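You operate a simulated robot arm through the tools that you are given. There is no shell and no other tool.

The job below is to be done with a simulated robot arm. You get a single attempt, and the scene is never put back.

Task
Switch the tuner on and tune it till the meter shows 9 bars.
Fine: slide the glass door open and shut it again; the tuner stays on.

It is judged by the outcome, as a careful person would: the job done as asked, and still so three seconds after it is handed in. It fails if anything else is knocked over, pushed out of place, dropped, spilled or broken.

Robot
A 7-joint arm with a two-finger parallel gripper, fixed in place. Base frame: the origin is on the floor under the middle of its stand, x ahead of it, y to its left, z up. Readings come in cm, rad, newtons and seconds.
With the tool pointing down near the work surface it reaches from about 12 to 72 cm from the base axis. Its first joint turns from -2.897 to 2.897 rad. Payload 1.57 kg.
The tool frame sits at the grasp point between the pads (the TCP): z along the fingers, y along the line on which they close. The tips reach 3 cm beyond it. Largest opening 11 cm; finger width 2.4, thickness 1.2; the body of the gripper, 4.8 by 11.2 cm, starts 7.8 cm behind the TCP.
Orientation is told as [roll, pitch, yaw] about the base's x, y, z axes, in that order, counted from this pose: with the fingers straight down and closing along the base's y, the tool's x points along the base's -x, its y along +y and its z along -z.

Tools
- The arm moves only by the tool arm_command. Its argument "rows" is a list of rows, each a list of 7 numbers: the turn, a rotation vector about the tool's x, y, z in units of 180 degrees (1.0 is 180 degrees), then the shift along the tool's x, y, z in units of 200 mm (1.0 is 200 mm), then the gripper command, from -1 (shut) to 1 (fully open), values between in proportion. In form: [[ax, ay, az, tx, ty, tz, fingers], ...]. A call has 1 to 20 rows; each row is the pose to reach, as a shift and turn from the pose commanded when the call began, along the tool's axes at that moment. A call with a number of a shift or a turn outside -1 to 1 is refused whole. A row lasts 0.2 s, in which the tool goes at most 5 cm and 0.15 rad; a call with a longer step from one row to the next is refused whole, and so is a gripper value outside its range. Where a pose cannot be reached the arm comes as near as it can. A force on the tool above 70 N (or 10 N above the force at the start of the call, whichever is more), or a blocked arm, ends the call early, and 0.2 s more pass. Each finger travels about 4.5 cm/s and halts on what it meets, pressing with about 33 N; the grip force reading is that of the motor and also rises with nothing between the fingers. The clock runs only during rows and for 0.2 s after the last one: add rows that repeat a pose to give the fingers time. It gives the time, the measured TCP pose, the force on the tool (base axes), the opening and the grip force at its end, in the units of the frame above (readings bear some noise), with the torque about the TCP (base axes, N m) and any sound that the robot's microphone picked up, and new pictures: "views" is both (left out), scene, wrist or none.
- Cameras (640 x 400 px; columns grow to the right, rows downward): "scene" is fixed at [21.91, 65.13, 114.76]; the picture's right is [-1.00, -0.04, 0.00], its down [-0.02, 0.49, -0.87] and it looks along [0.03, -0.87, -0.49] (base axes); focal length 325 px, centre (320, 200). "wrist" rides on the gripper at [7, 1.6, -14.1] in the tool frame; the picture's right is [-0.23, 0.97, 0.00], its down [-0.85, -0.20, -0.48] and it looks along [-0.47, -0.11, 0.88] (tool axes); focal length 222 px, centre (320, 200). There is no depth. A picture from a camera that has moved, and an enlarged one, comes with that camera's place and axes in the base frame and with its lens.
- slide_trunk(by): slides the trunk up (or, below 0, down) by that many cm; the arm rides with it, the base frame stays. It gives what a move gives, with no picture.
- close_up(camera, box): a new picture of the part [left, top, right, bottom] of that camera's present view, enlarged. It takes no simulated time.
- job_done(): hands the job in; it is judged then, once.

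Nothing tells you positions but the pictures and the camera data. Unless the task says otherwise, let go and move clear before handing in.

The tools are called by a JSON object that holds its "op" and its "data". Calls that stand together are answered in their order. arm_command: Moves the arm, as the interface text tells. Its arguments: {"type":"object","properties":{"rows":{"type":"array","items":{"type":"array","items":{"type":"number"}}},"views":{"type":"string","enum":["both","scene","wrist","none"]}},"required":["rows"]} The other tools are called the same way: slide_trunk (by) moves the trunk up or down; close_up (camera, box) takes an enlarged picture of a part of a camera's view; job_done () hands the job in.

At the start:

```text
clock: 0.0
eef_pos: [12.83, -46.0, 74.39]
ee_rot: [0.001, 0.001, 0.0]
wrist_force: [-0.2, -0.3, 0.7]
moment: [0.0, 0.02, -0.02]
opening: 10.96
gripper_force: 0.1
trunk travel left (down, up): [-25.0, 34.0]
```

scene: 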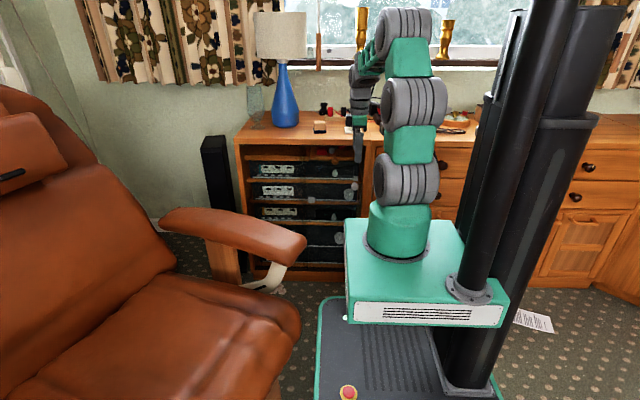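
wrist: 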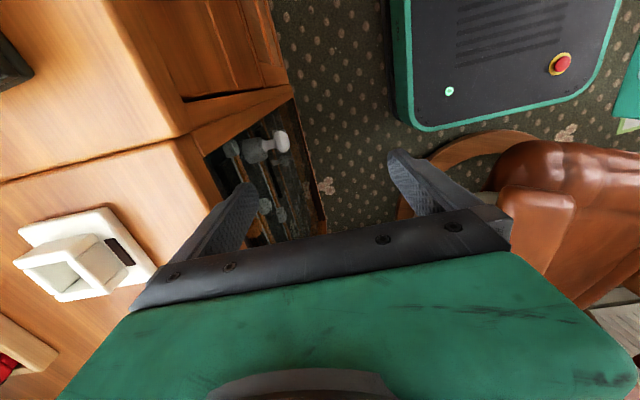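

I see a wooden cabinet with a glass-fronted rack of hi-fi units behind the arm (towards -y), and the gripper pointing down beside it. I'll first take enlarged pictures of the rack to find the tuner, its power switch, its tuning knob, its meter and the glass door.

{"op": "close_up", "data": {"camera": "scene", "box": [230, 130, 390, 230]}}

{"op": "close_up", "data": {"camera": "scene", "box": [230, 190, 390, 290]}}

{"op": "close_up", "data": {"camera": "wrist", "box": [160, 80, 340, 260]}}

{"op": "close_up", "data": {"camera": "scene", "box": [230, 60, 480, 216]}}

```text
4.00 times, centred on (310, 180) of scene
camera zoom: at [21.91, 65.13, 114.76], right [-1.0, -0.04, 0.0], down [-0.02, 0.49, -0.87], along [0.03, -0.87, -0.49], focal length 1300 px, centre (360, 280)
```

zoom: 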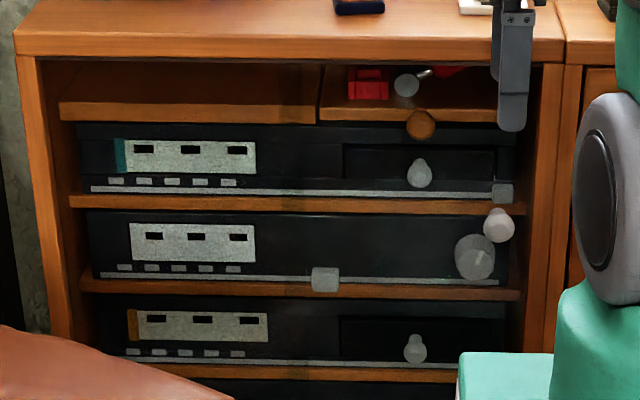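

```text
4.00 times, centred on (310, 240) of scene
camera zoom: at [21.91, 65.13, 114.76], right [-1.0, -0.04, 0.0], down [-0.02, 0.49, -0.87], along [0.03, -0.87, -0.49], focal length 1300 px, centre (360, 40)
```

zoom: 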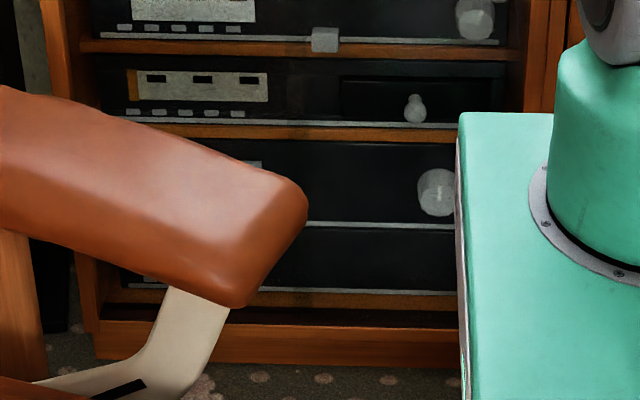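

```text
2.22 times, centred on (250, 170) of wrist
camera zoom: at [5.87, -44.52, 88.6], right [0.23, 0.97, 0.0], down [0.85, -0.2, 0.48], along [0.47, -0.11, -0.88], focal length 494 px, centre (476, 267)
```

zoom: 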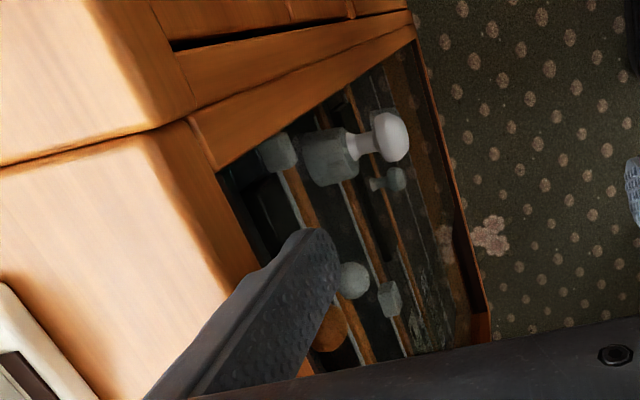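

```text
2.56 times, centred on (355, 138) of scene
camera zoom: at [21.91, 65.13, 114.76], right [-1.0, -0.04, 0.0], down [-0.02, 0.49, -0.87], along [0.03, -0.87, -0.49], focal length 832 px, centre (230, 359)
```

zoom: 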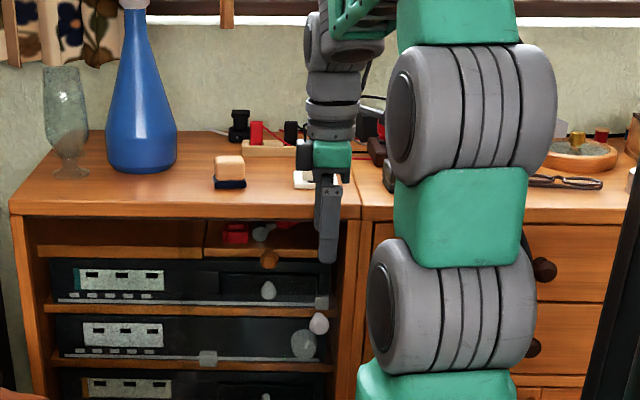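

The rack has several units behind what seems to be tinted glass, with a white knob that is likely the door's pull at its right end. I'll enlarge further to read the units and find the glass edges.

{"op": "close_up", "data": {"camera": "scene", "box": [240, 155, 304, 195]}}

{"op": "close_up", "data": {"camera": "scene", "box": [304, 155, 368, 195]}}

{"op": "close_up", "data": {"camera": "scene", "box": [240, 180, 304, 220]}}

{"op": "close_up", "data": {"camera": "scene", "box": [304, 185, 368, 225]}}

{"op": "close_up", "data": {"camera": "scene", "box": [290, 210, 354, 250]}}

{"op": "close_up", "data": {"camera": "scene", "box": [240, 240, 368, 300]}}

```text
10.00 times, centred on (272, 175) of scene
camera zoom: at [21.91, 65.13, 114.76], right [-1.0, -0.04, 0.0], down [-0.02, 0.49, -0.87], along [0.03, -0.87, -0.49], focal length 3251 px, centre (800, 450)
```

zoom: 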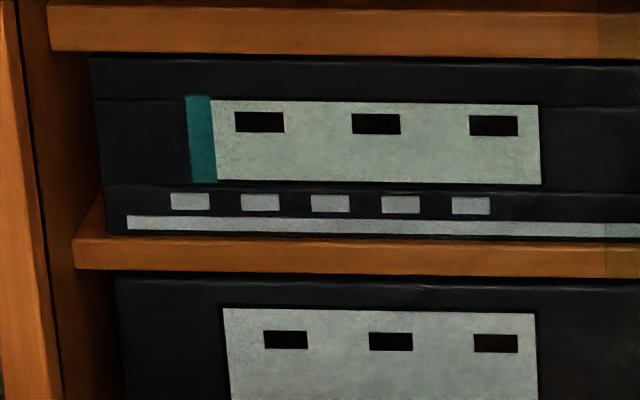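

```text
10.00 times, centred on (336, 175) of scene
camera zoom: at [21.91, 65.13, 114.76], right [-1.0, -0.04, 0.0], down [-0.02, 0.49, -0.87], along [0.03, -0.87, -0.49], focal length 3251 px, centre (160, 450)
```

zoom: 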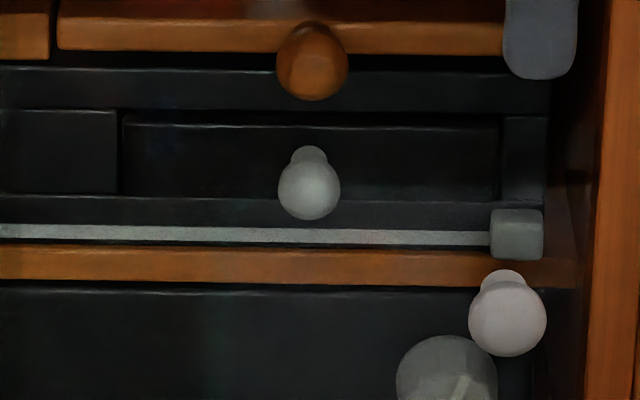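

```text
10.00 times, centred on (272, 200) of scene
camera zoom: at [21.91, 65.13, 114.76], right [-1.0, -0.04, 0.0], down [-0.02, 0.49, -0.87], along [0.03, -0.87, -0.49], focal length 3251 px, centre (800, 200)
```

zoom: 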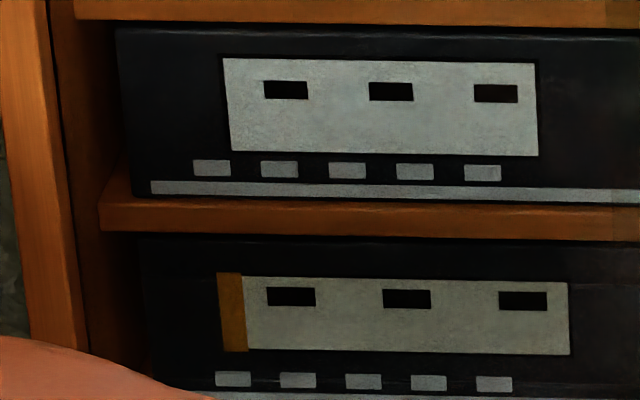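

```text
10.00 times, centred on (336, 205) of scene
camera zoom: at [21.91, 65.13, 114.76], right [-1.0, -0.04, 0.0], down [-0.02, 0.49, -0.87], along [0.03, -0.87, -0.49], focal length 3251 px, centre (160, 150)
```

zoom: 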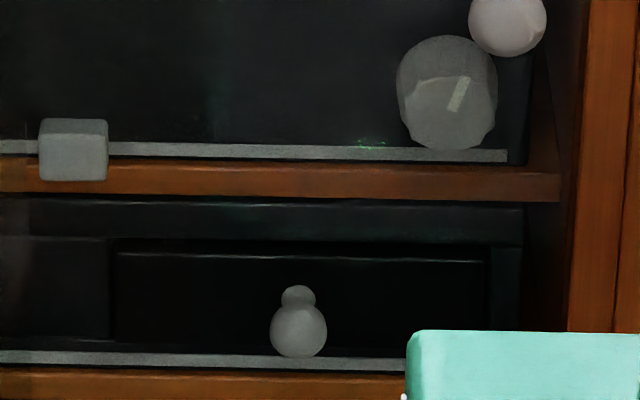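

```text
10.00 times, centred on (322, 230) of scene
camera zoom: at [21.91, 65.13, 114.76], right [-1.0, -0.04, 0.0], down [-0.02, 0.49, -0.87], along [0.03, -0.87, -0.49], focal length 3251 px, centre (300, -100)
```

zoom: 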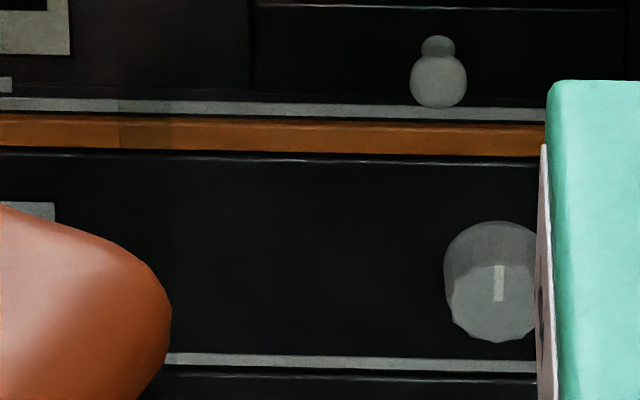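

```text
5.00 times, centred on (304, 270) of scene
camera zoom: at [21.91, 65.13, 114.76], right [-1.0, -0.04, 0.0], down [-0.02, 0.49, -0.87], along [0.03, -0.87, -0.49], focal length 1626 px, centre (400, -150)
```

zoom: 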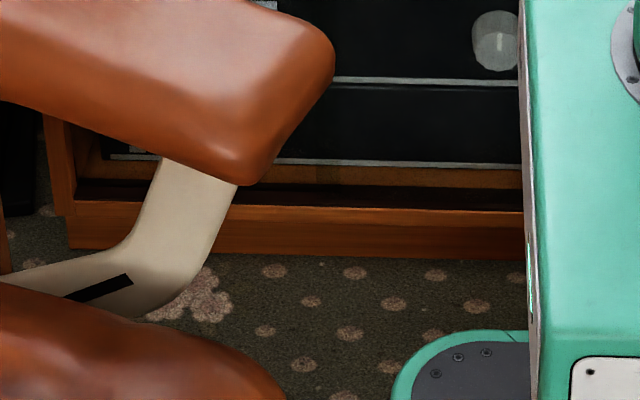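

The rack has two overlapping glass panes; the right one carries the white pull knob near x≈12, z≈55. The second unit down has a large pointer knob and looks most like the tuner. I'll turn the hand in place to point at the cabinet so the wrist camera looks at the fronts.

{"op": "arm_command", "data": {"rows": [[0.0257, 0.0257, -0.0257, 0, 0.0133, 0, 1], [0.0513, 0.0513, -0.0513, 0, 0.0267, 0, 1], [0.077, 0.077, -0.077, 0, 0.04, 0, 1], [0.1027, 0.1027, -0.1027, 0, 0.0533, 0, 1], [0.1283, 0.1283, -0.1283, 0, 0.0667, 0, 1], [0.154, 0.154, -0.154, 0, 0.08, 0, 1], [0.1797, 0.1797, -0.1797, 0, 0.0933, 0, 1], [0.2053, 0.2053, -0.2053, 0, 0.1067, 0, 1], [0.231, 0.231, -0.231, 0, 0.12, 0, 1], [0.2567, 0.2567, -0.2567, 0, 0.1333, 0, 1], [0.2823, 0.2823, -0.2823, 0, 0.1467, 0, 1], [0.308, 0.308, -0.308, 0, 0.16, 0, 1], [0.3337, 0.3337, -0.3337, 0, 0.1733, 0, 1], [0.3593, 0.3593, -0.3593, 0, 0.1867, 0, 1], [0.385, 0.385, -0.385, 0, 0.2, 0, 1]]}}

```text
clock: 3.2
eef_pos: [12.96, -41.99, 74.4]
ee_rot: [3.017, 1.567, -1.695]
wrist_force: [-0.1, 0.1, -1.6]
moment: [0.0, 0.0, 0.0]
opening: 11.02
gripper_force: 0.2
trunk travel left (down, up): [-25.0, 34.0]
camera wrist: at [11.32, -28.03, 81.48], right [-0.97, 0.0, -0.23], down [0.2, 0.48, -0.86], along [0.11, -0.88, -0.46], focal length 222 px, centre (320, 200)
```

scene: 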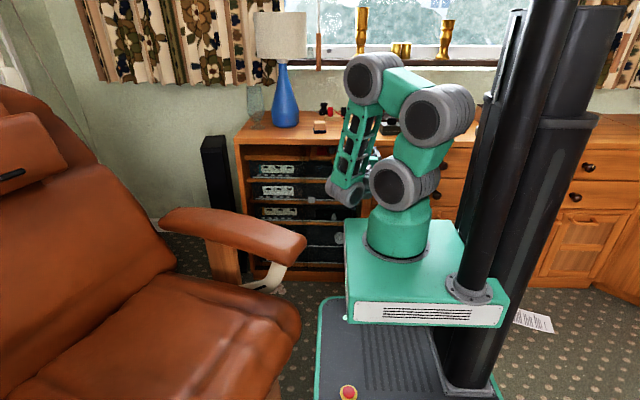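
wrist: 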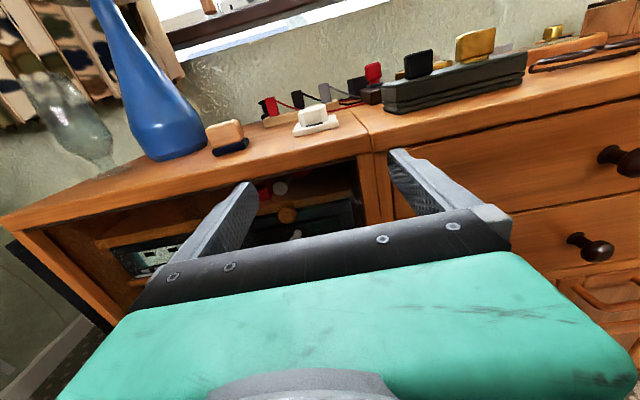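

The hand now faces the cabinet, but the gripper hides the lower half of the view. I'll slide the trunk down to bring the rack into the upper half of the wrist picture; the wrist is about 8 cm clear of the armrest.

{"op": "slide_trunk", "data": {"by": -15}}

{"op": "arm_command", "data": {"rows": [[0, 0, 0, 0, 0, 0, 1]]}}

```text
clock: 5.0
eef_pos: [12.88, -42.12, 59.38]
ee_rot: [2.543, 1.57, -2.17]
wrist_force: [-0.2, -0.9, 0.3]
moment: [0.0, -0.01, 0.03]
opening: 11.04
gripper_force: 0.0
trunk travel left (down, up): [-10.0, 49.0]
```

```text
clock: 5.3
eef_pos: [12.88, -42.03, 59.36]
ee_rot: [2.542, 1.571, -2.171]
wrist_force: [0.2, 0.2, 0.1]
moment: [-0.01, -0.01, -0.01]
opening: 11.01
gripper_force: 0.0
trunk travel left (down, up): [-10.0, 49.0]
camera wrist: at [11.28, -28.01, 66.43], right [-0.97, 0.0, -0.23], down [0.2, 0.48, -0.86], along [0.11, -0.88, -0.47], focal length 222 px, centre (320, 200)
```

scene: 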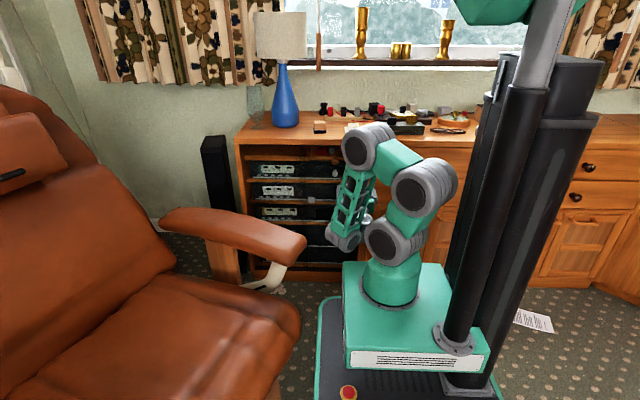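
wrist: 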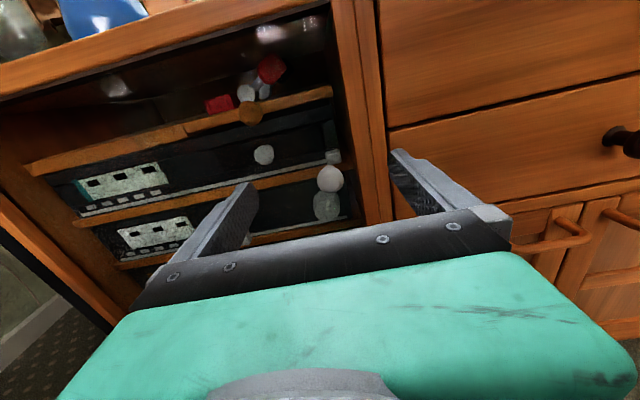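

I can see the rack, the white door pull and the large knob behind it. I'll enlarge this view.

{"op": "close_up", "data": {"camera": "wrist", "box": [180, 20, 400, 240]}}

{"op": "close_up", "data": {"camera": "wrist", "box": [40, 140, 220, 280]}}

{"op": "close_up", "data": {"camera": "wrist", "box": [0, 0, 400, 150]}}

{"op": "close_up", "data": {"camera": "scene", "box": [240, 150, 360, 290]}}

```text
1.82 times, centred on (290, 130) of wrist
camera zoom: at [11.28, -28.01, 66.43], right [-0.97, 0.0, -0.23], down [0.2, 0.48, -0.86], along [0.11, -0.88, -0.47], focal length 404 px, centre (374, 327)
```

zoom: 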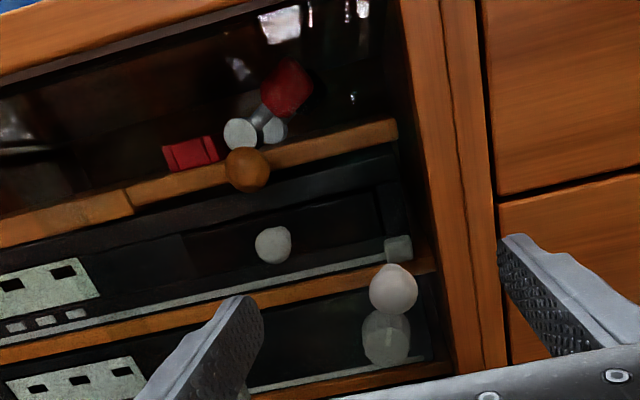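

```text
2.86 times, centred on (130, 210) of wrist
camera zoom: at [11.28, -28.01, 66.43], right [-0.97, 0.0, -0.23], down [0.2, 0.48, -0.86], along [0.11, -0.88, -0.47], focal length 635 px, centre (863, 171)
```

zoom: 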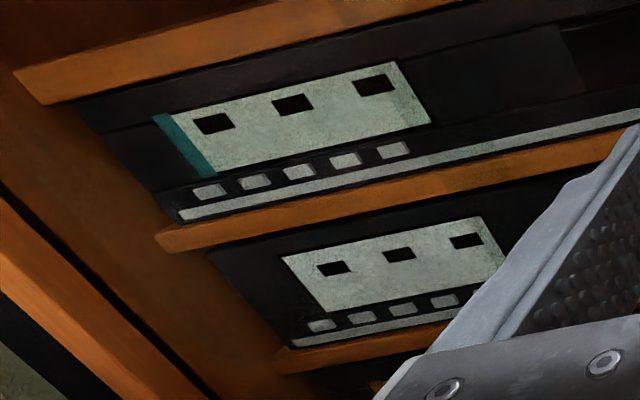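

```text
1.60 times, centred on (200, 75) of wrist
camera zoom: at [11.28, -28.01, 66.43], right [-0.97, 0.0, -0.23], down [0.2, 0.48, -0.86], along [0.11, -0.88, -0.47], focal length 355 px, centre (512, 400)
```

zoom: 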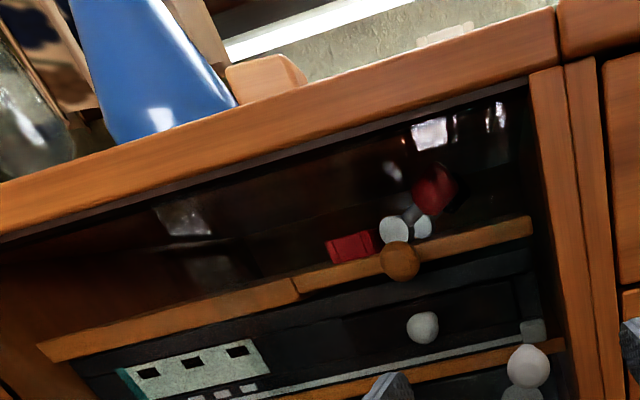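

```text
2.86 times, centred on (300, 220) of scene
camera zoom: at [21.91, 65.13, 114.76], right [-1.0, -0.04, 0.0], down [-0.02, 0.49, -0.87], along [0.03, -0.87, -0.49], focal length 929 px, centre (377, 143)
```

zoom: 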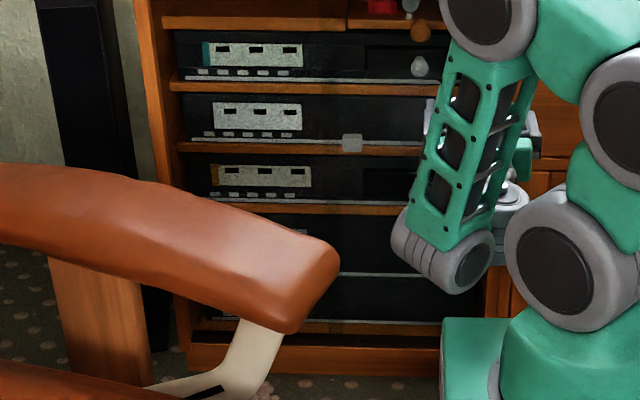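

The controls need a closer look; I'll enlarge the cubes, knobs and the second unit strongly from the wrist camera.

{"op": "close_up", "data": {"camera": "wrist", "box": [290, 140, 370, 230]}}

{"op": "close_up", "data": {"camera": "wrist", "box": [230, 120, 310, 200]}}

{"op": "close_up", "data": {"camera": "wrist", "box": [60, 150, 180, 220]}}

{"op": "close_up", "data": {"camera": "wrist", "box": [100, 200, 200, 270]}}

{"op": "close_up", "data": {"camera": "scene", "box": [295, 185, 345, 225]}}

```text
4.44 times, centred on (330, 185) of wrist
camera zoom: at [11.28, -28.01, 66.43], right [-0.97, 0.0, -0.23], down [0.2, 0.48, -0.86], along [0.11, -0.88, -0.47], focal length 987 px, centre (276, 267)
```

zoom: 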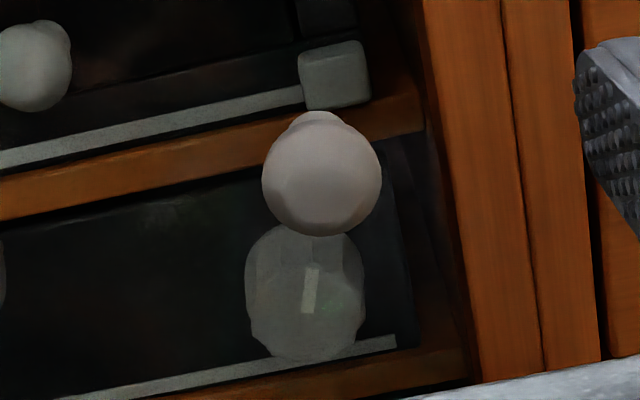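

```text
5.00 times, centred on (270, 160) of wrist
camera zoom: at [11.28, -28.01, 66.43], right [-0.97, 0.0, -0.23], down [0.2, 0.48, -0.86], along [0.11, -0.88, -0.47], focal length 1111 px, centre (570, 400)
```

zoom: 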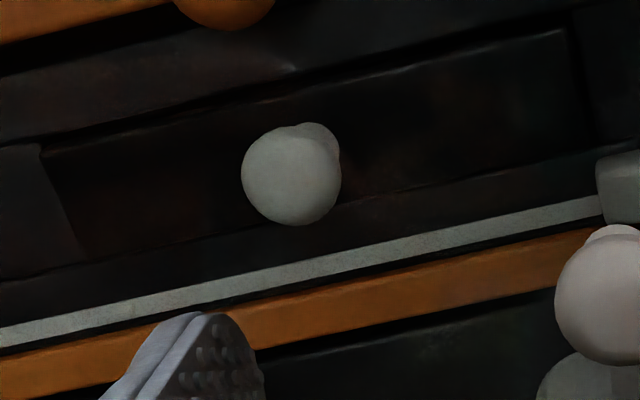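

```text
5.33 times, centred on (120, 185) of wrist
camera zoom: at [11.28, -28.01, 66.43], right [-0.97, 0.0, -0.23], down [0.2, 0.48, -0.86], along [0.11, -0.88, -0.47], focal length 1185 px, centre (1387, 280)
```

zoom: 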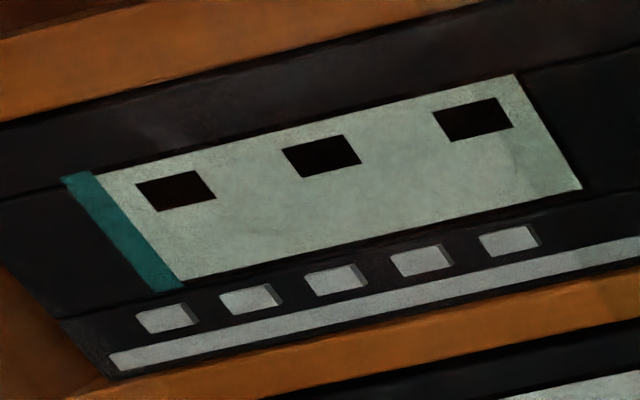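

```text
5.71 times, centred on (150, 235) of wrist
camera zoom: at [11.28, -28.01, 66.43], right [-0.97, 0.0, -0.23], down [0.2, 0.48, -0.86], along [0.11, -0.88, -0.47], focal length 1269 px, centre (1291, 0)
```

zoom: 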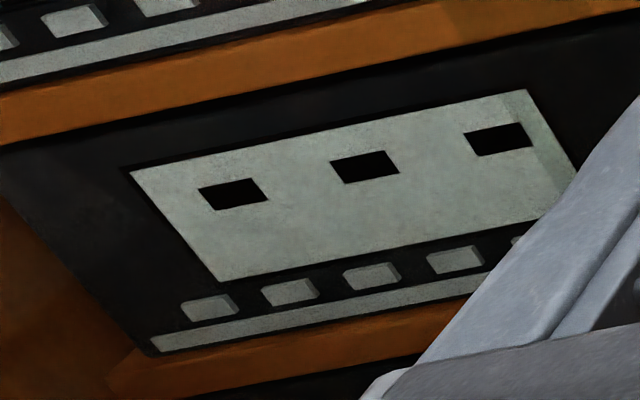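

```text
10.00 times, centred on (320, 205) of scene
camera zoom: at [21.91, 65.13, 114.76], right [-1.0, -0.04, 0.0], down [-0.02, 0.49, -0.87], along [0.03, -0.87, -0.49], focal length 3251 px, centre (320, 150)
```

zoom: 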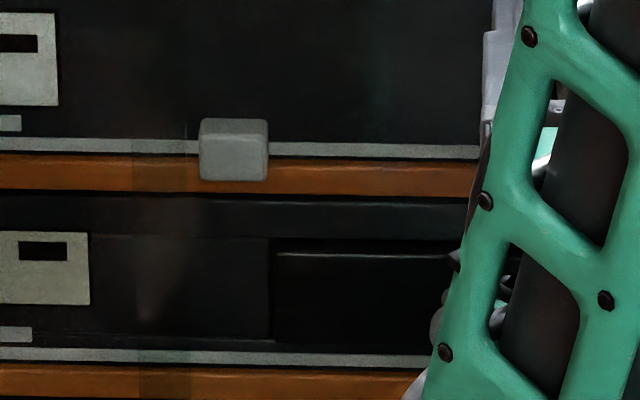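

Strong enlargement shows cubes on the strips of units 1 and 2 and a pointer knob on unit 2. I'll lower the trunk a bit more to look squarely at units 2 to 5 before deciding which is the tuner.

{"op": "slide_trunk", "data": {"by": -9}}

{"op": "arm_command", "data": {"rows": [[0, 0, 0, 0, 0, 0, 1]]}}

{"op": "close_up", "data": {"camera": "wrist", "box": [180, 20, 400, 240]}}

{"op": "close_up", "data": {"camera": "wrist", "box": [0, 100, 260, 280]}}

{"op": "close_up", "data": {"camera": "wrist", "box": [270, 100, 370, 200]}}

```text
clock: 6.6
eef_pos: [13.01, -42.06, 50.51]
ee_rot: [2.606, 1.569, -2.109]
wrist_force: [-1.2, -0.1, 0.2]
moment: [0.0, -0.03, -0.02]
opening: 11.0
gripper_force: 0.1
trunk travel left (down, up): [-1.0, 58.0]
```

```text
clock: 7.0
eef_pos: [12.89, -42.1, 50.52]
ee_rot: [2.489, 1.571, -2.223]
wrist_force: [-0.9, 0.3, 0.9]
moment: [-0.02, 0.02, -0.01]
opening: 11.0
gripper_force: 0.0
trunk travel left (down, up): [-1.0, 58.0]
camera wrist: at [11.28, -28.01, 57.43], right [-0.97, 0.0, -0.23], down [0.2, 0.48, -0.86], along [0.11, -0.88, -0.47], focal length 222 px, centre (320, 200)
```

scene: 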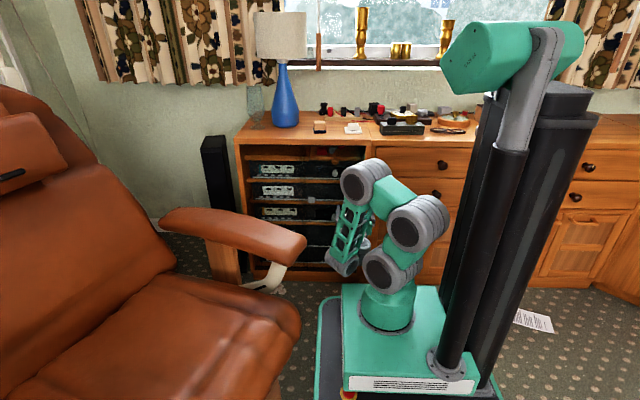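
wrist: 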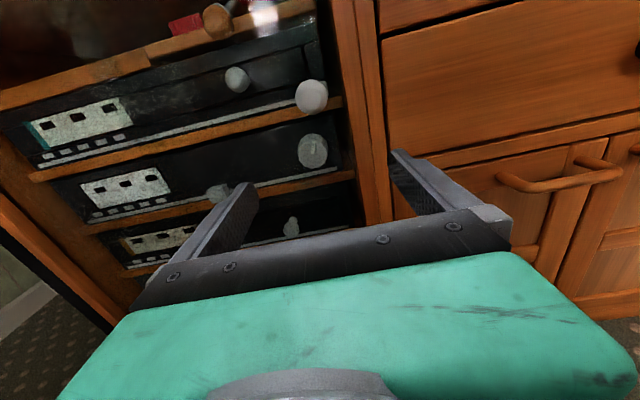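

```text
1.82 times, centred on (290, 130) of wrist
camera zoom: at [11.28, -28.01, 57.43], right [-0.97, 0.0, -0.23], down [0.2, 0.48, -0.86], along [0.11, -0.88, -0.47], focal length 404 px, centre (374, 327)
```

zoom: 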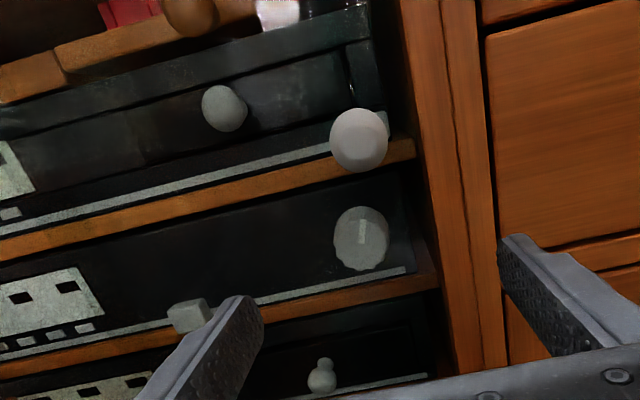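

```text
2.22 times, centred on (130, 190) of wrist
camera zoom: at [11.28, -28.01, 57.43], right [-0.97, 0.0, -0.23], down [0.2, 0.48, -0.86], along [0.11, -0.88, -0.47], focal length 494 px, centre (742, 222)
```

zoom: 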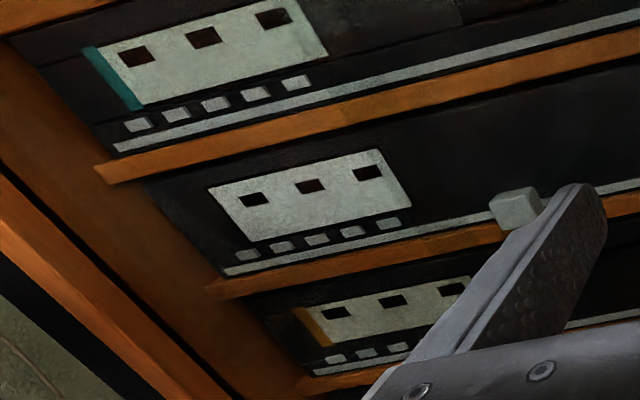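

```text
4.00 times, centred on (320, 150) of wrist
camera zoom: at [11.28, -28.01, 57.43], right [-0.97, 0.0, -0.23], down [0.2, 0.48, -0.86], along [0.11, -0.88, -0.47], focal length 888 px, centre (320, 400)
```

zoom: 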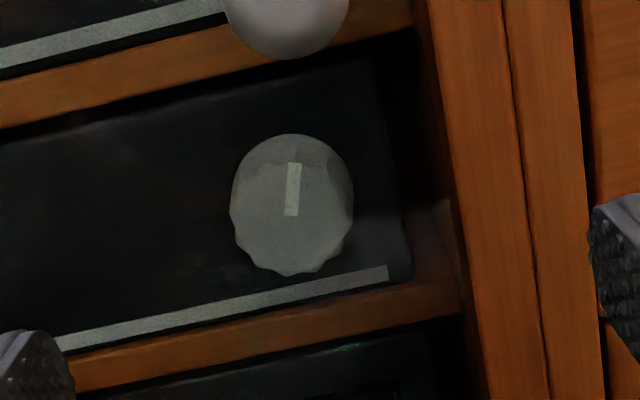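

Triangulating gives the door pull at about (12.3, -52.2, 55.8), the unit-2 knob face at (14, -56.8, 49.6) and the unit-2 cube at (30, -58.5, 45.5). I'll tilt the hand down 30° to see the lower units before I decide.

{"op": "arm_command", "data": {"rows": [[0, -0.04, 0, 0, 0, 0, 1], [0, -0.08, 0, 0, 0, 0, 1], [0, -0.12, 0, 0, 0, 0, 1], [0, -0.16, 0, 0, 0, 0, 1], [0, -0.19, 0, 0, 0, 0, 1]], "views": "wrist"}}

{"op": "close_up", "data": {"camera": "wrist", "box": [180, 20, 400, 200]}}

{"op": "close_up", "data": {"camera": "wrist", "box": [0, 0, 260, 200]}}

```text
clock: 8.2
eef_pos: [12.94, -42.07, 50.34]
ee_rot: [0.002, 0.971, 1.573]
wrist_force: [-0.1, 0.5, -0.4]
moment: [0.02, 0.0, 0.01]
opening: 11.01
gripper_force: 0.0
trunk travel left (down, up): [-1.0, 58.0]
camera wrist: at [11.28, -34.37, 64.15], right [-0.97, 0.13, -0.19], down [0.2, 0.88, -0.44], along [0.11, -0.46, -0.88], focal length 222 px, centre (320, 200)
```

wrist: 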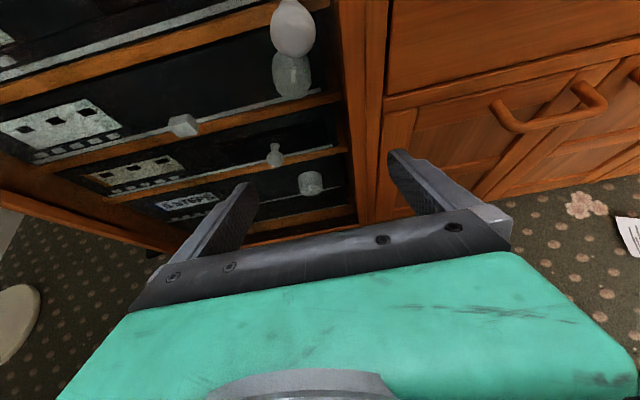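

```text
2.22 times, centred on (290, 110) of wrist
camera zoom: at [11.28, -34.37, 64.15], right [-0.97, 0.13, -0.19], down [0.2, 0.88, -0.44], along [0.11, -0.46, -0.88], focal length 494 px, centre (387, 400)
```

zoom: 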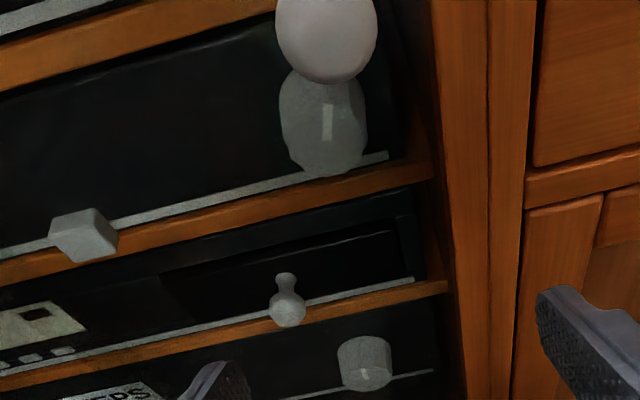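

```text
2.00 times, centred on (130, 100) of wrist
camera zoom: at [11.28, -34.37, 64.15], right [-0.97, 0.13, -0.19], down [0.2, 0.88, -0.44], along [0.11, -0.46, -0.88], focal length 444 px, centre (700, 400)
```

zoom: 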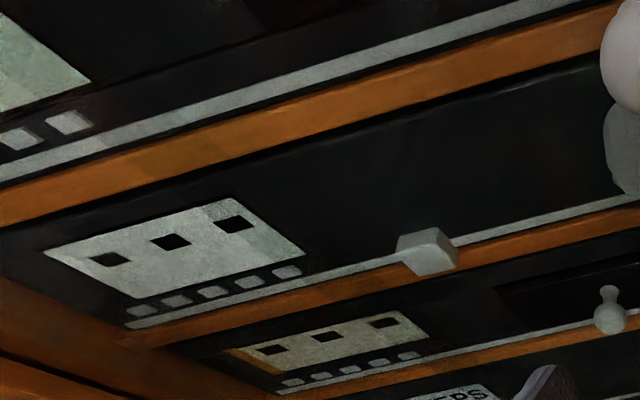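

Unit 4 carries a text label; I'll read it.

{"op": "close_up", "data": {"camera": "wrist", "box": [140, 180, 240, 240]}}

{"op": "close_up", "data": {"camera": "wrist", "box": [240, 150, 360, 240]}}

{"op": "close_up", "data": {"camera": "wrist", "box": [0, 80, 140, 170]}}

{"op": "close_up", "data": {"camera": "scene", "box": [250, 230, 350, 290]}}

```text
6.40 times, centred on (190, 210) of wrist
camera zoom: at [11.28, -34.37, 64.15], right [-0.97, 0.13, -0.19], down [0.2, 0.88, -0.44], along [0.11, -0.46, -0.88], focal length 1422 px, centre (1152, 136)
```

zoom: 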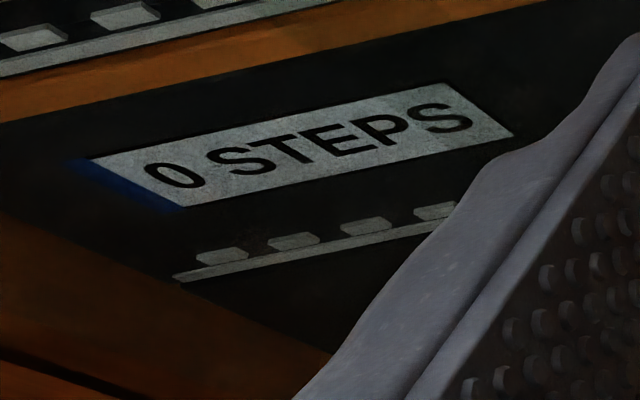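

```text
4.44 times, centred on (300, 195) of wrist
camera zoom: at [11.28, -34.37, 64.15], right [-0.97, 0.13, -0.19], down [0.2, 0.88, -0.44], along [0.11, -0.46, -0.88], focal length 987 px, centre (409, 222)
```

zoom: 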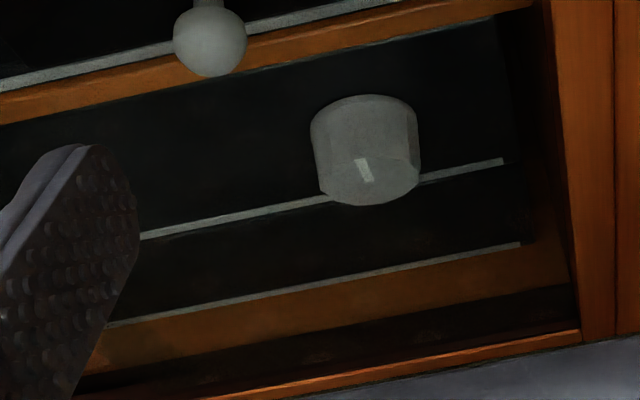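

```text
4.44 times, centred on (70, 125) of wrist
camera zoom: at [11.28, -34.37, 64.15], right [-0.97, 0.13, -0.19], down [0.2, 0.88, -0.44], along [0.11, -0.46, -0.88], focal length 987 px, centre (1431, 533)
```

zoom: 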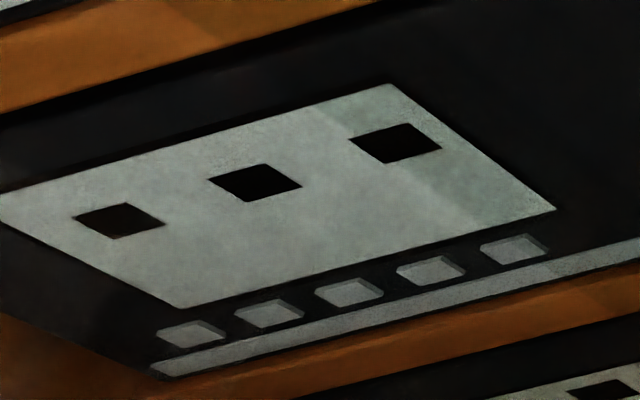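

```text
6.40 times, centred on (300, 260) of scene
camera zoom: at [21.91, 65.13, 114.76], right [-1.0, -0.04, 0.0], down [-0.02, 0.49, -0.87], along [0.03, -0.87, -0.49], focal length 2081 px, centre (448, -184)
```

zoom: 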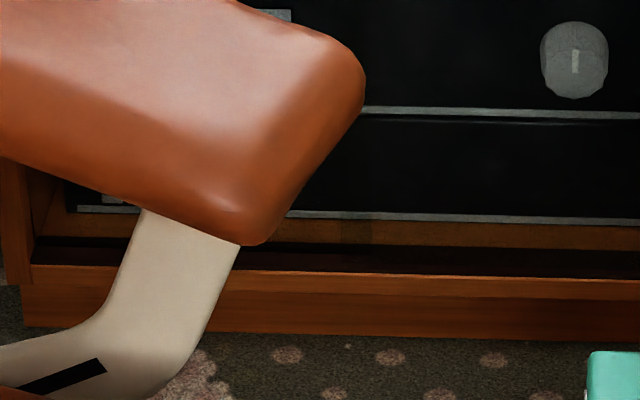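

Unit 4's display reads "0 STEPS" (the amplifier), so unit 2, whose display shows three dashes, must be the tuner, with its knob and the cube button. The armrest end lies near (31, -17, 53), so I'll keep the hand yawed to stay clear of it. Now I level the hand again.

{"op": "arm_command", "data": {"rows": [[0, 0.04, 0, 0, 0, 0, 1], [0, 0.08, 0, 0, 0, 0, 1], [0, 0.12, 0, 0, 0, 0, 1], [0, 0.16, 0, 0, 0, 0, 1], [0, 0.19, 0, 0, 0, 0, 1], [0, 0.19, 0, 0, 0, 0, 1]], "views": "none"}}

```text
clock: 9.6
eef_pos: [13.0, -42.2, 50.49]
ee_rot: [-2.894, 1.571, -1.323]
wrist_force: [0.3, 1.0, -0.1]
moment: [0.03, -0.01, 0.0]
opening: 10.99
gripper_force: 0.0
trunk travel left (down, up): [-1.0, 58.0]
```

Level again. Next I yaw the hand 20° toward the left of the rack and go to a stand-off in front of the white pull, with the jaws half open.

{"op": "arm_command", "data": {"rows": [[0.0222, 0, 0, 0.055, 0.04, 0.009, 0.5], [0.0444, 0, 0, 0.11, 0.08, 0.018, 0.2], [0.0667, 0, 0, 0.165, 0.12, 0.027, 0], [0.0889, 0, 0, 0.22, 0.16, 0.036, 0], [0.1111, 0, 0, 0.275, 0.2, 0.045, 0], [0.1111, 0, 0, 0.275, 0.2, 0.045, 0], [0.1111, 0, 0, 0.275, 0.2, 0.045, 0]]}}

{"op": "close_up", "data": {"camera": "wrist", "box": [220, 80, 400, 220]}}

```text
clock: 11.2
eef_pos: [8.95, -42.92, 55.93]
ee_rot: [3.062, 1.568, -1.302]
wrist_force: [-0.8, 0.1, 0.2]
moment: [0.04, 0.01, -0.01]
opening: 5.51
gripper_force: 0.1
trunk travel left (down, up): [-1.0, 58.0]
camera wrist: at [2.54, -30.26, 62.9], right [-0.92, -0.33, -0.23], down [0.02, 0.52, -0.86], along [0.4, -0.79, -0.46], focal length 222 px, centre (320, 200)
```

scene: 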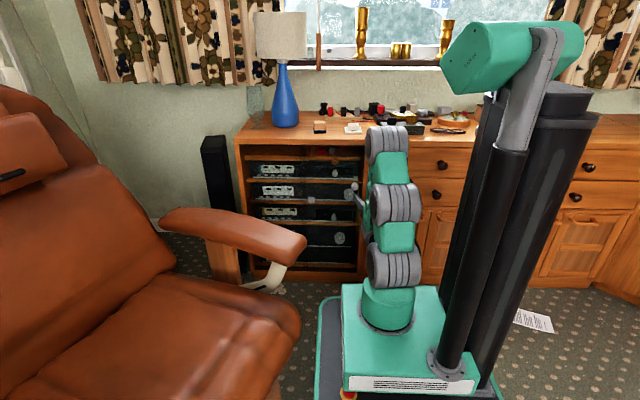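
wrist: 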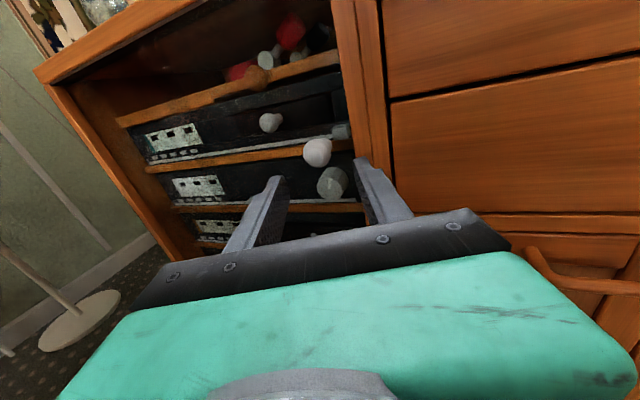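

```text
2.86 times, centred on (310, 150) of wrist
camera zoom: at [2.54, -30.26, 62.9], right [-0.92, -0.33, -0.23], down [0.02, 0.52, -0.86], along [0.4, -0.79, -0.46], focal length 635 px, centre (349, 343)
```

zoom: 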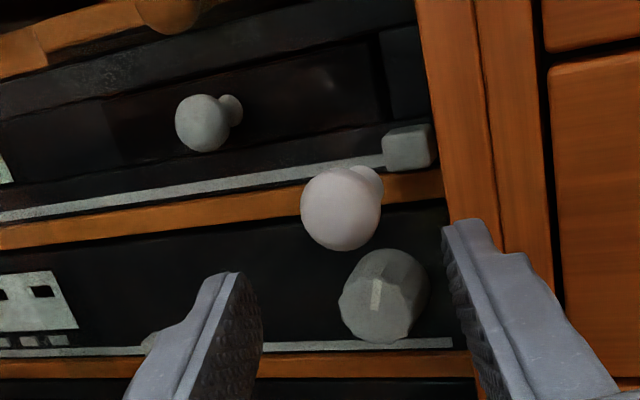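

The pull refined by a second viewpoint is at (12.45, -52.1, 56.1), and the jaws are lined up with it. I'll move in 8 cm along the tool so the jaws straddle it, then look.

{"op": "arm_command", "data": {"rows": [[0, 0, 0, 0.002, -0.002, 0.08, 0], [0, 0, 0, 0.004, -0.004, 0.16, 0], [0, 0, 0, 0.006, -0.006, 0.24, 0], [0, 0, 0, 0.008, -0.008, 0.32, 0], [0, 0, 0, 0.0085, -0.008, 0.36, 0], [0, 0, 0, 0.0085, -0.008, 0.4, 0], [0, 0, 0, 0.0085, -0.008, 0.4, 0]]}}

{"op": "close_up", "data": {"camera": "wrist", "box": [220, 80, 420, 240]}}

```text
clock: 12.8
eef_pos: [10.96, -47.35, 54.39]
ee_rot: [3.088, 1.565, -1.28]
wrist_force: [-0.6, -0.7, 0.5]
moment: [-0.04, 0.03, -0.01]
opening: 5.49
gripper_force: 0.0
out of reach, approached as far as the arm can: row 2, 3, 4, 5, 6, 7
trunk travel left (down, up): [-1.0, 58.0]
camera wrist: at [4.72, -34.65, 61.34], right [-0.92, -0.33, -0.23], down [0.03, 0.51, -0.86], along [0.4, -0.79, -0.46], focal length 222 px, centre (320, 200)
```

scene: 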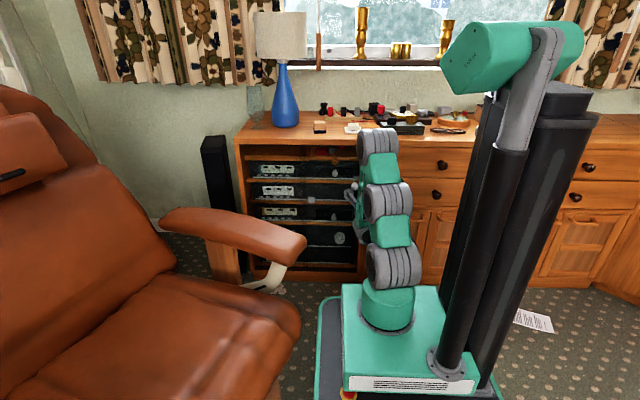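
wrist: 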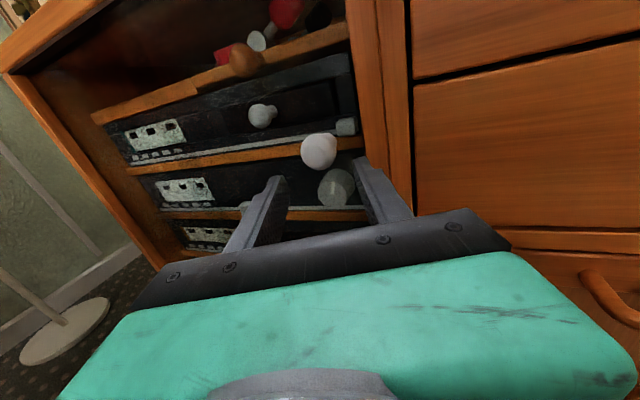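

```text
2.50 times, centred on (320, 160) of wrist
camera zoom: at [4.72, -34.65, 61.34], right [-0.92, -0.33, -0.23], down [0.03, 0.51, -0.86], along [0.4, -0.79, -0.46], focal length 555 px, centre (320, 300)
```

zoom: 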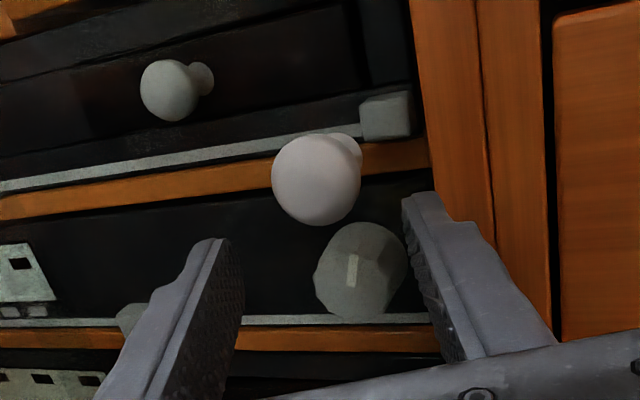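

The arm says that pose is out of reach with the hand level; it stopped at (11, -47.4, 54.4), short of the pull. I'll try the same grasp with the hand pitched 25° downward, which should ease the wrist.

{"op": "arm_command", "data": {"rows": [[0, -0.035, 0, 0, 0, 0, 0], [0, -0.07, 0, 0, 0, 0, 0], [0, -0.105, 0, 0, 0, 0, 0], [0, -0.14, 0, 0, 0, 0, 0], [0, -0.14, 0, 0, 0, 0, 0]]}}

{"op": "close_up", "data": {"camera": "scene", "box": [320, 110, 480, 320]}}

```text
clock: 14.0
eef_pos: [12.75, -39.09, 41.58]
ee_rot: [0.013, 1.202, 1.919]
wrist_force: [0.7, 0.4, -0.3]
moment: [-0.03, 0.0, -0.03]
opening: 5.5
gripper_force: 0.2
out of reach, approached as far as the arm can: row 1, 2, 3, 4, 5
trunk travel left (down, up): [-1.0, 58.0]
camera wrist: at [7.74, -29.57, 53.15], right [-0.95, -0.25, -0.21], down [-0.06, 0.78, -0.63], along [0.32, -0.58, -0.75], focal length 222 px, centre (320, 200)
```

scene: 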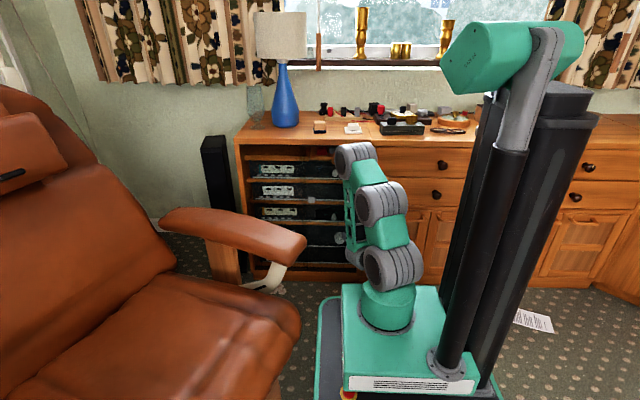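
wrist: 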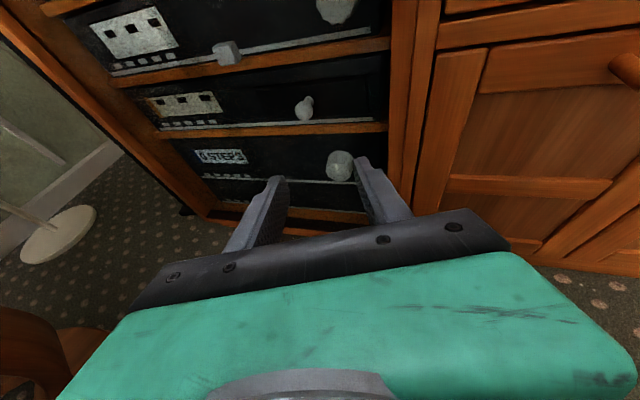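

```text
1.90 times, centred on (400, 215) of scene
camera zoom: at [21.91, 65.13, 114.76], right [-1.0, -0.04, 0.0], down [-0.02, 0.49, -0.87], along [0.03, -0.87, -0.49], focal length 619 px, centre (168, 171)
```

zoom: 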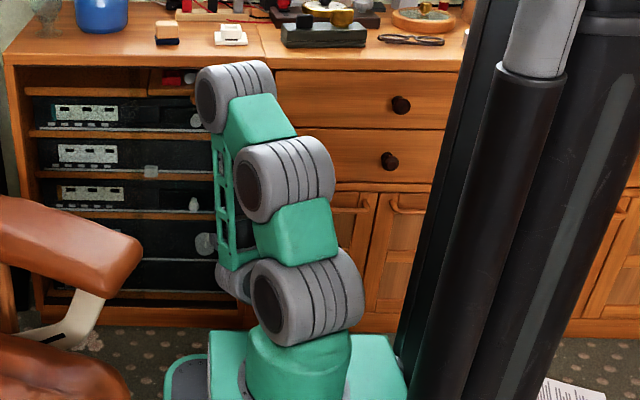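

The solver wandered to (12.8, -39, 41.6), so that wrist pose is near a joint limit at this trunk height. I'll raise the trunk to get back into an easier region before trying again, staying well clear of everything.

{"op": "slide_trunk", "data": {"by": 14}}

{"op": "arm_command", "data": {"rows": [[0, 0, 0, 0, 0, 0, 0]]}}

```text
clock: 15.7
eef_pos: [12.81, -39.08, 55.39]
ee_rot: [0.013, 1.204, 1.921]
wrist_force: [-0.9, 0.9, 0.1]
moment: [-0.01, -0.01, 0.01]
opening: 5.52
gripper_force: 0.0
trunk travel left (down, up): [-15.0, 44.0]
```

```text
clock: 16.1
eef_pos: [12.8, -38.95, 55.48]
ee_rot: [0.012, 1.203, 1.922]
wrist_force: [0.6, -0.2, -0.3]
moment: [-0.01, 0.02, -0.03]
opening: 5.52
gripper_force: 0.0
trunk travel left (down, up): [-15.0, 44.0]
camera wrist: at [7.74, -29.58, 67.16], right [-0.95, -0.25, -0.21], down [-0.06, 0.78, -0.63], along [0.32, -0.58, -0.75], focal length 222 px, centre (320, 200)
```

scene: 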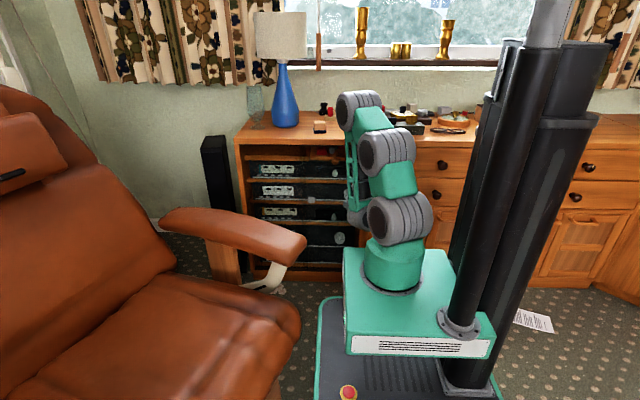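
wrist: 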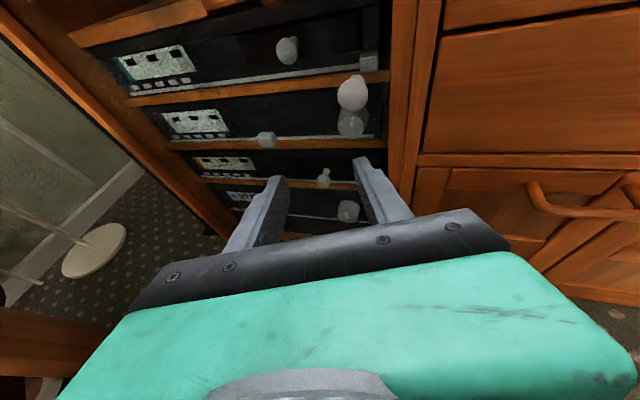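

The commanded pose now equals the actual one (tilted 21° down, yaw 19°). With the trunk 14 cm higher I'll try a stand-off 6 cm back from the grasp on the pull.

{"op": "arm_command", "data": {"rows": [[0, 0, 0, 0.049, 0.047, 0.035, 0], [0, 0, 0, 0.098, 0.094, 0.07, 0], [0, 0, 0, 0.147, 0.14, 0.106, 0], [0, 0, 0, 0.196, 0.187, 0.141, 0], [0, 0, 0, 0.245, 0.234, 0.176, 0], [0, 0, 0, 0.245, 0.234, 0.176, 0]]}}

```text
clock: 17.5
eef_pos: [11.86, -40.43, 54.7]
ee_rot: [0.012, 1.208, 1.921]
wrist_force: [-0.6, 0.0, -0.3]
moment: [0.01, -0.01, 0.02]
opening: 5.48
gripper_force: 0.1
out of reach, approached as far as the arm can: row 1, 2, 3, 4, 5, 6
trunk travel left (down, up): [-15.0, 44.0]
camera wrist: at [6.76, -30.81, 66.2], right [-0.95, -0.25, -0.21], down [-0.06, 0.77, -0.63], along [0.32, -0.58, -0.75], focal length 222 px, centre (320, 200)
```

scene: 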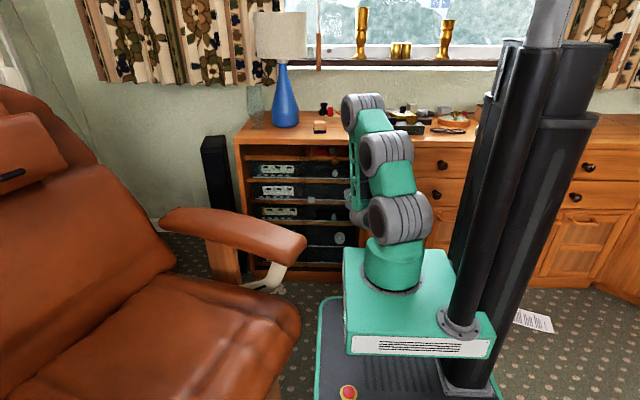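
wrist: 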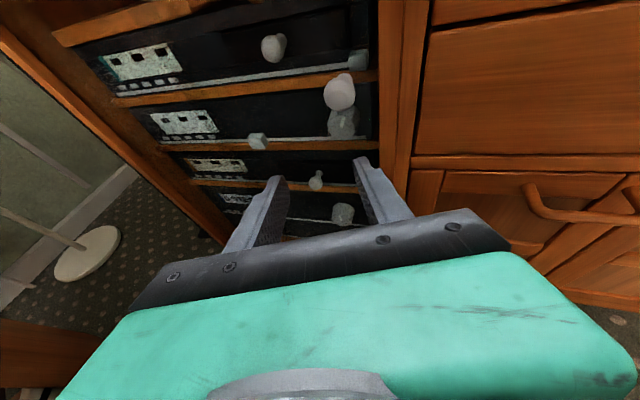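

Still held back by some joint limit, though not by anything in the way. I'll test whether rolling the hand about its own axis frees the arm: roll +45° first, with no shift.

{"op": "arm_command", "data": {"rows": [[0, 0, 0.042, 0, 0, 0, 0], [0, 0, 0.084, 0, 0, 0, 0], [0, 0, 0.125, 0, 0, 0, 0], [0, 0, 0.167, 0, 0, 0, 0], [0, 0, 0.208, 0, 0, 0, 0], [0, 0, 0.25, 0, 0, 0, 0], [0, 0, 0.25, 0, 0, 0, 0]], "views": "scene"}}

```text
clock: 19.1
eef_pos: [11.89, -40.42, 54.74]
ee_rot: [-1.077, 0.726, 0.68]
wrist_force: [0.2, 0.0, -0.3]
moment: [0.0, 0.01, 0.02]
opening: 5.51
gripper_force: 0.0
trunk travel left (down, up): [-15.0, 44.0]
```

scene: 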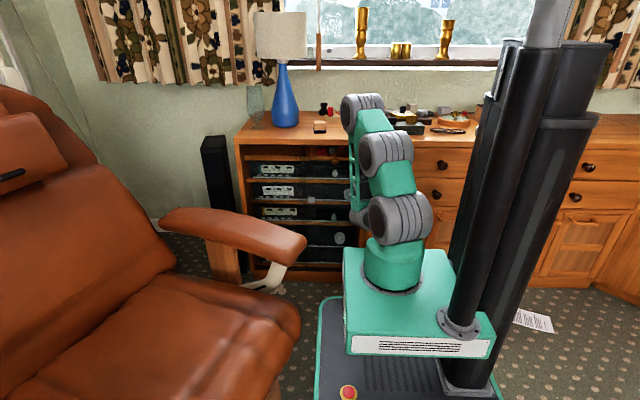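

The roll went through with the rest of the arm unmoved. Now a forward test of 5 cm along the fingers from here (still about 10 cm in front of the glass).

{"op": "arm_command", "data": {"rows": [[0, 0, 0, 0, 0, 0.06, 0], [0, 0, 0, 0, 0, 0.12, 0], [0, 0, 0, 0, 0, 0.18, 0], [0, 0, 0, 0, 0, 0.25, 0]], "views": "none"}}

```text
clock: 20.1
eef_pos: [13.65, -43.26, 51.79]
ee_rot: [-1.078, 0.729, 0.678]
wrist_force: [0.8, -0.5, 0.5]
moment: [-0.02, 0.01, 0.03]
opening: 5.5
gripper_force: 0.1
out of reach, approached as far as the arm can: row 1, 2, 3, 4
trunk travel left (down, up): [-15.0, 44.0]
```

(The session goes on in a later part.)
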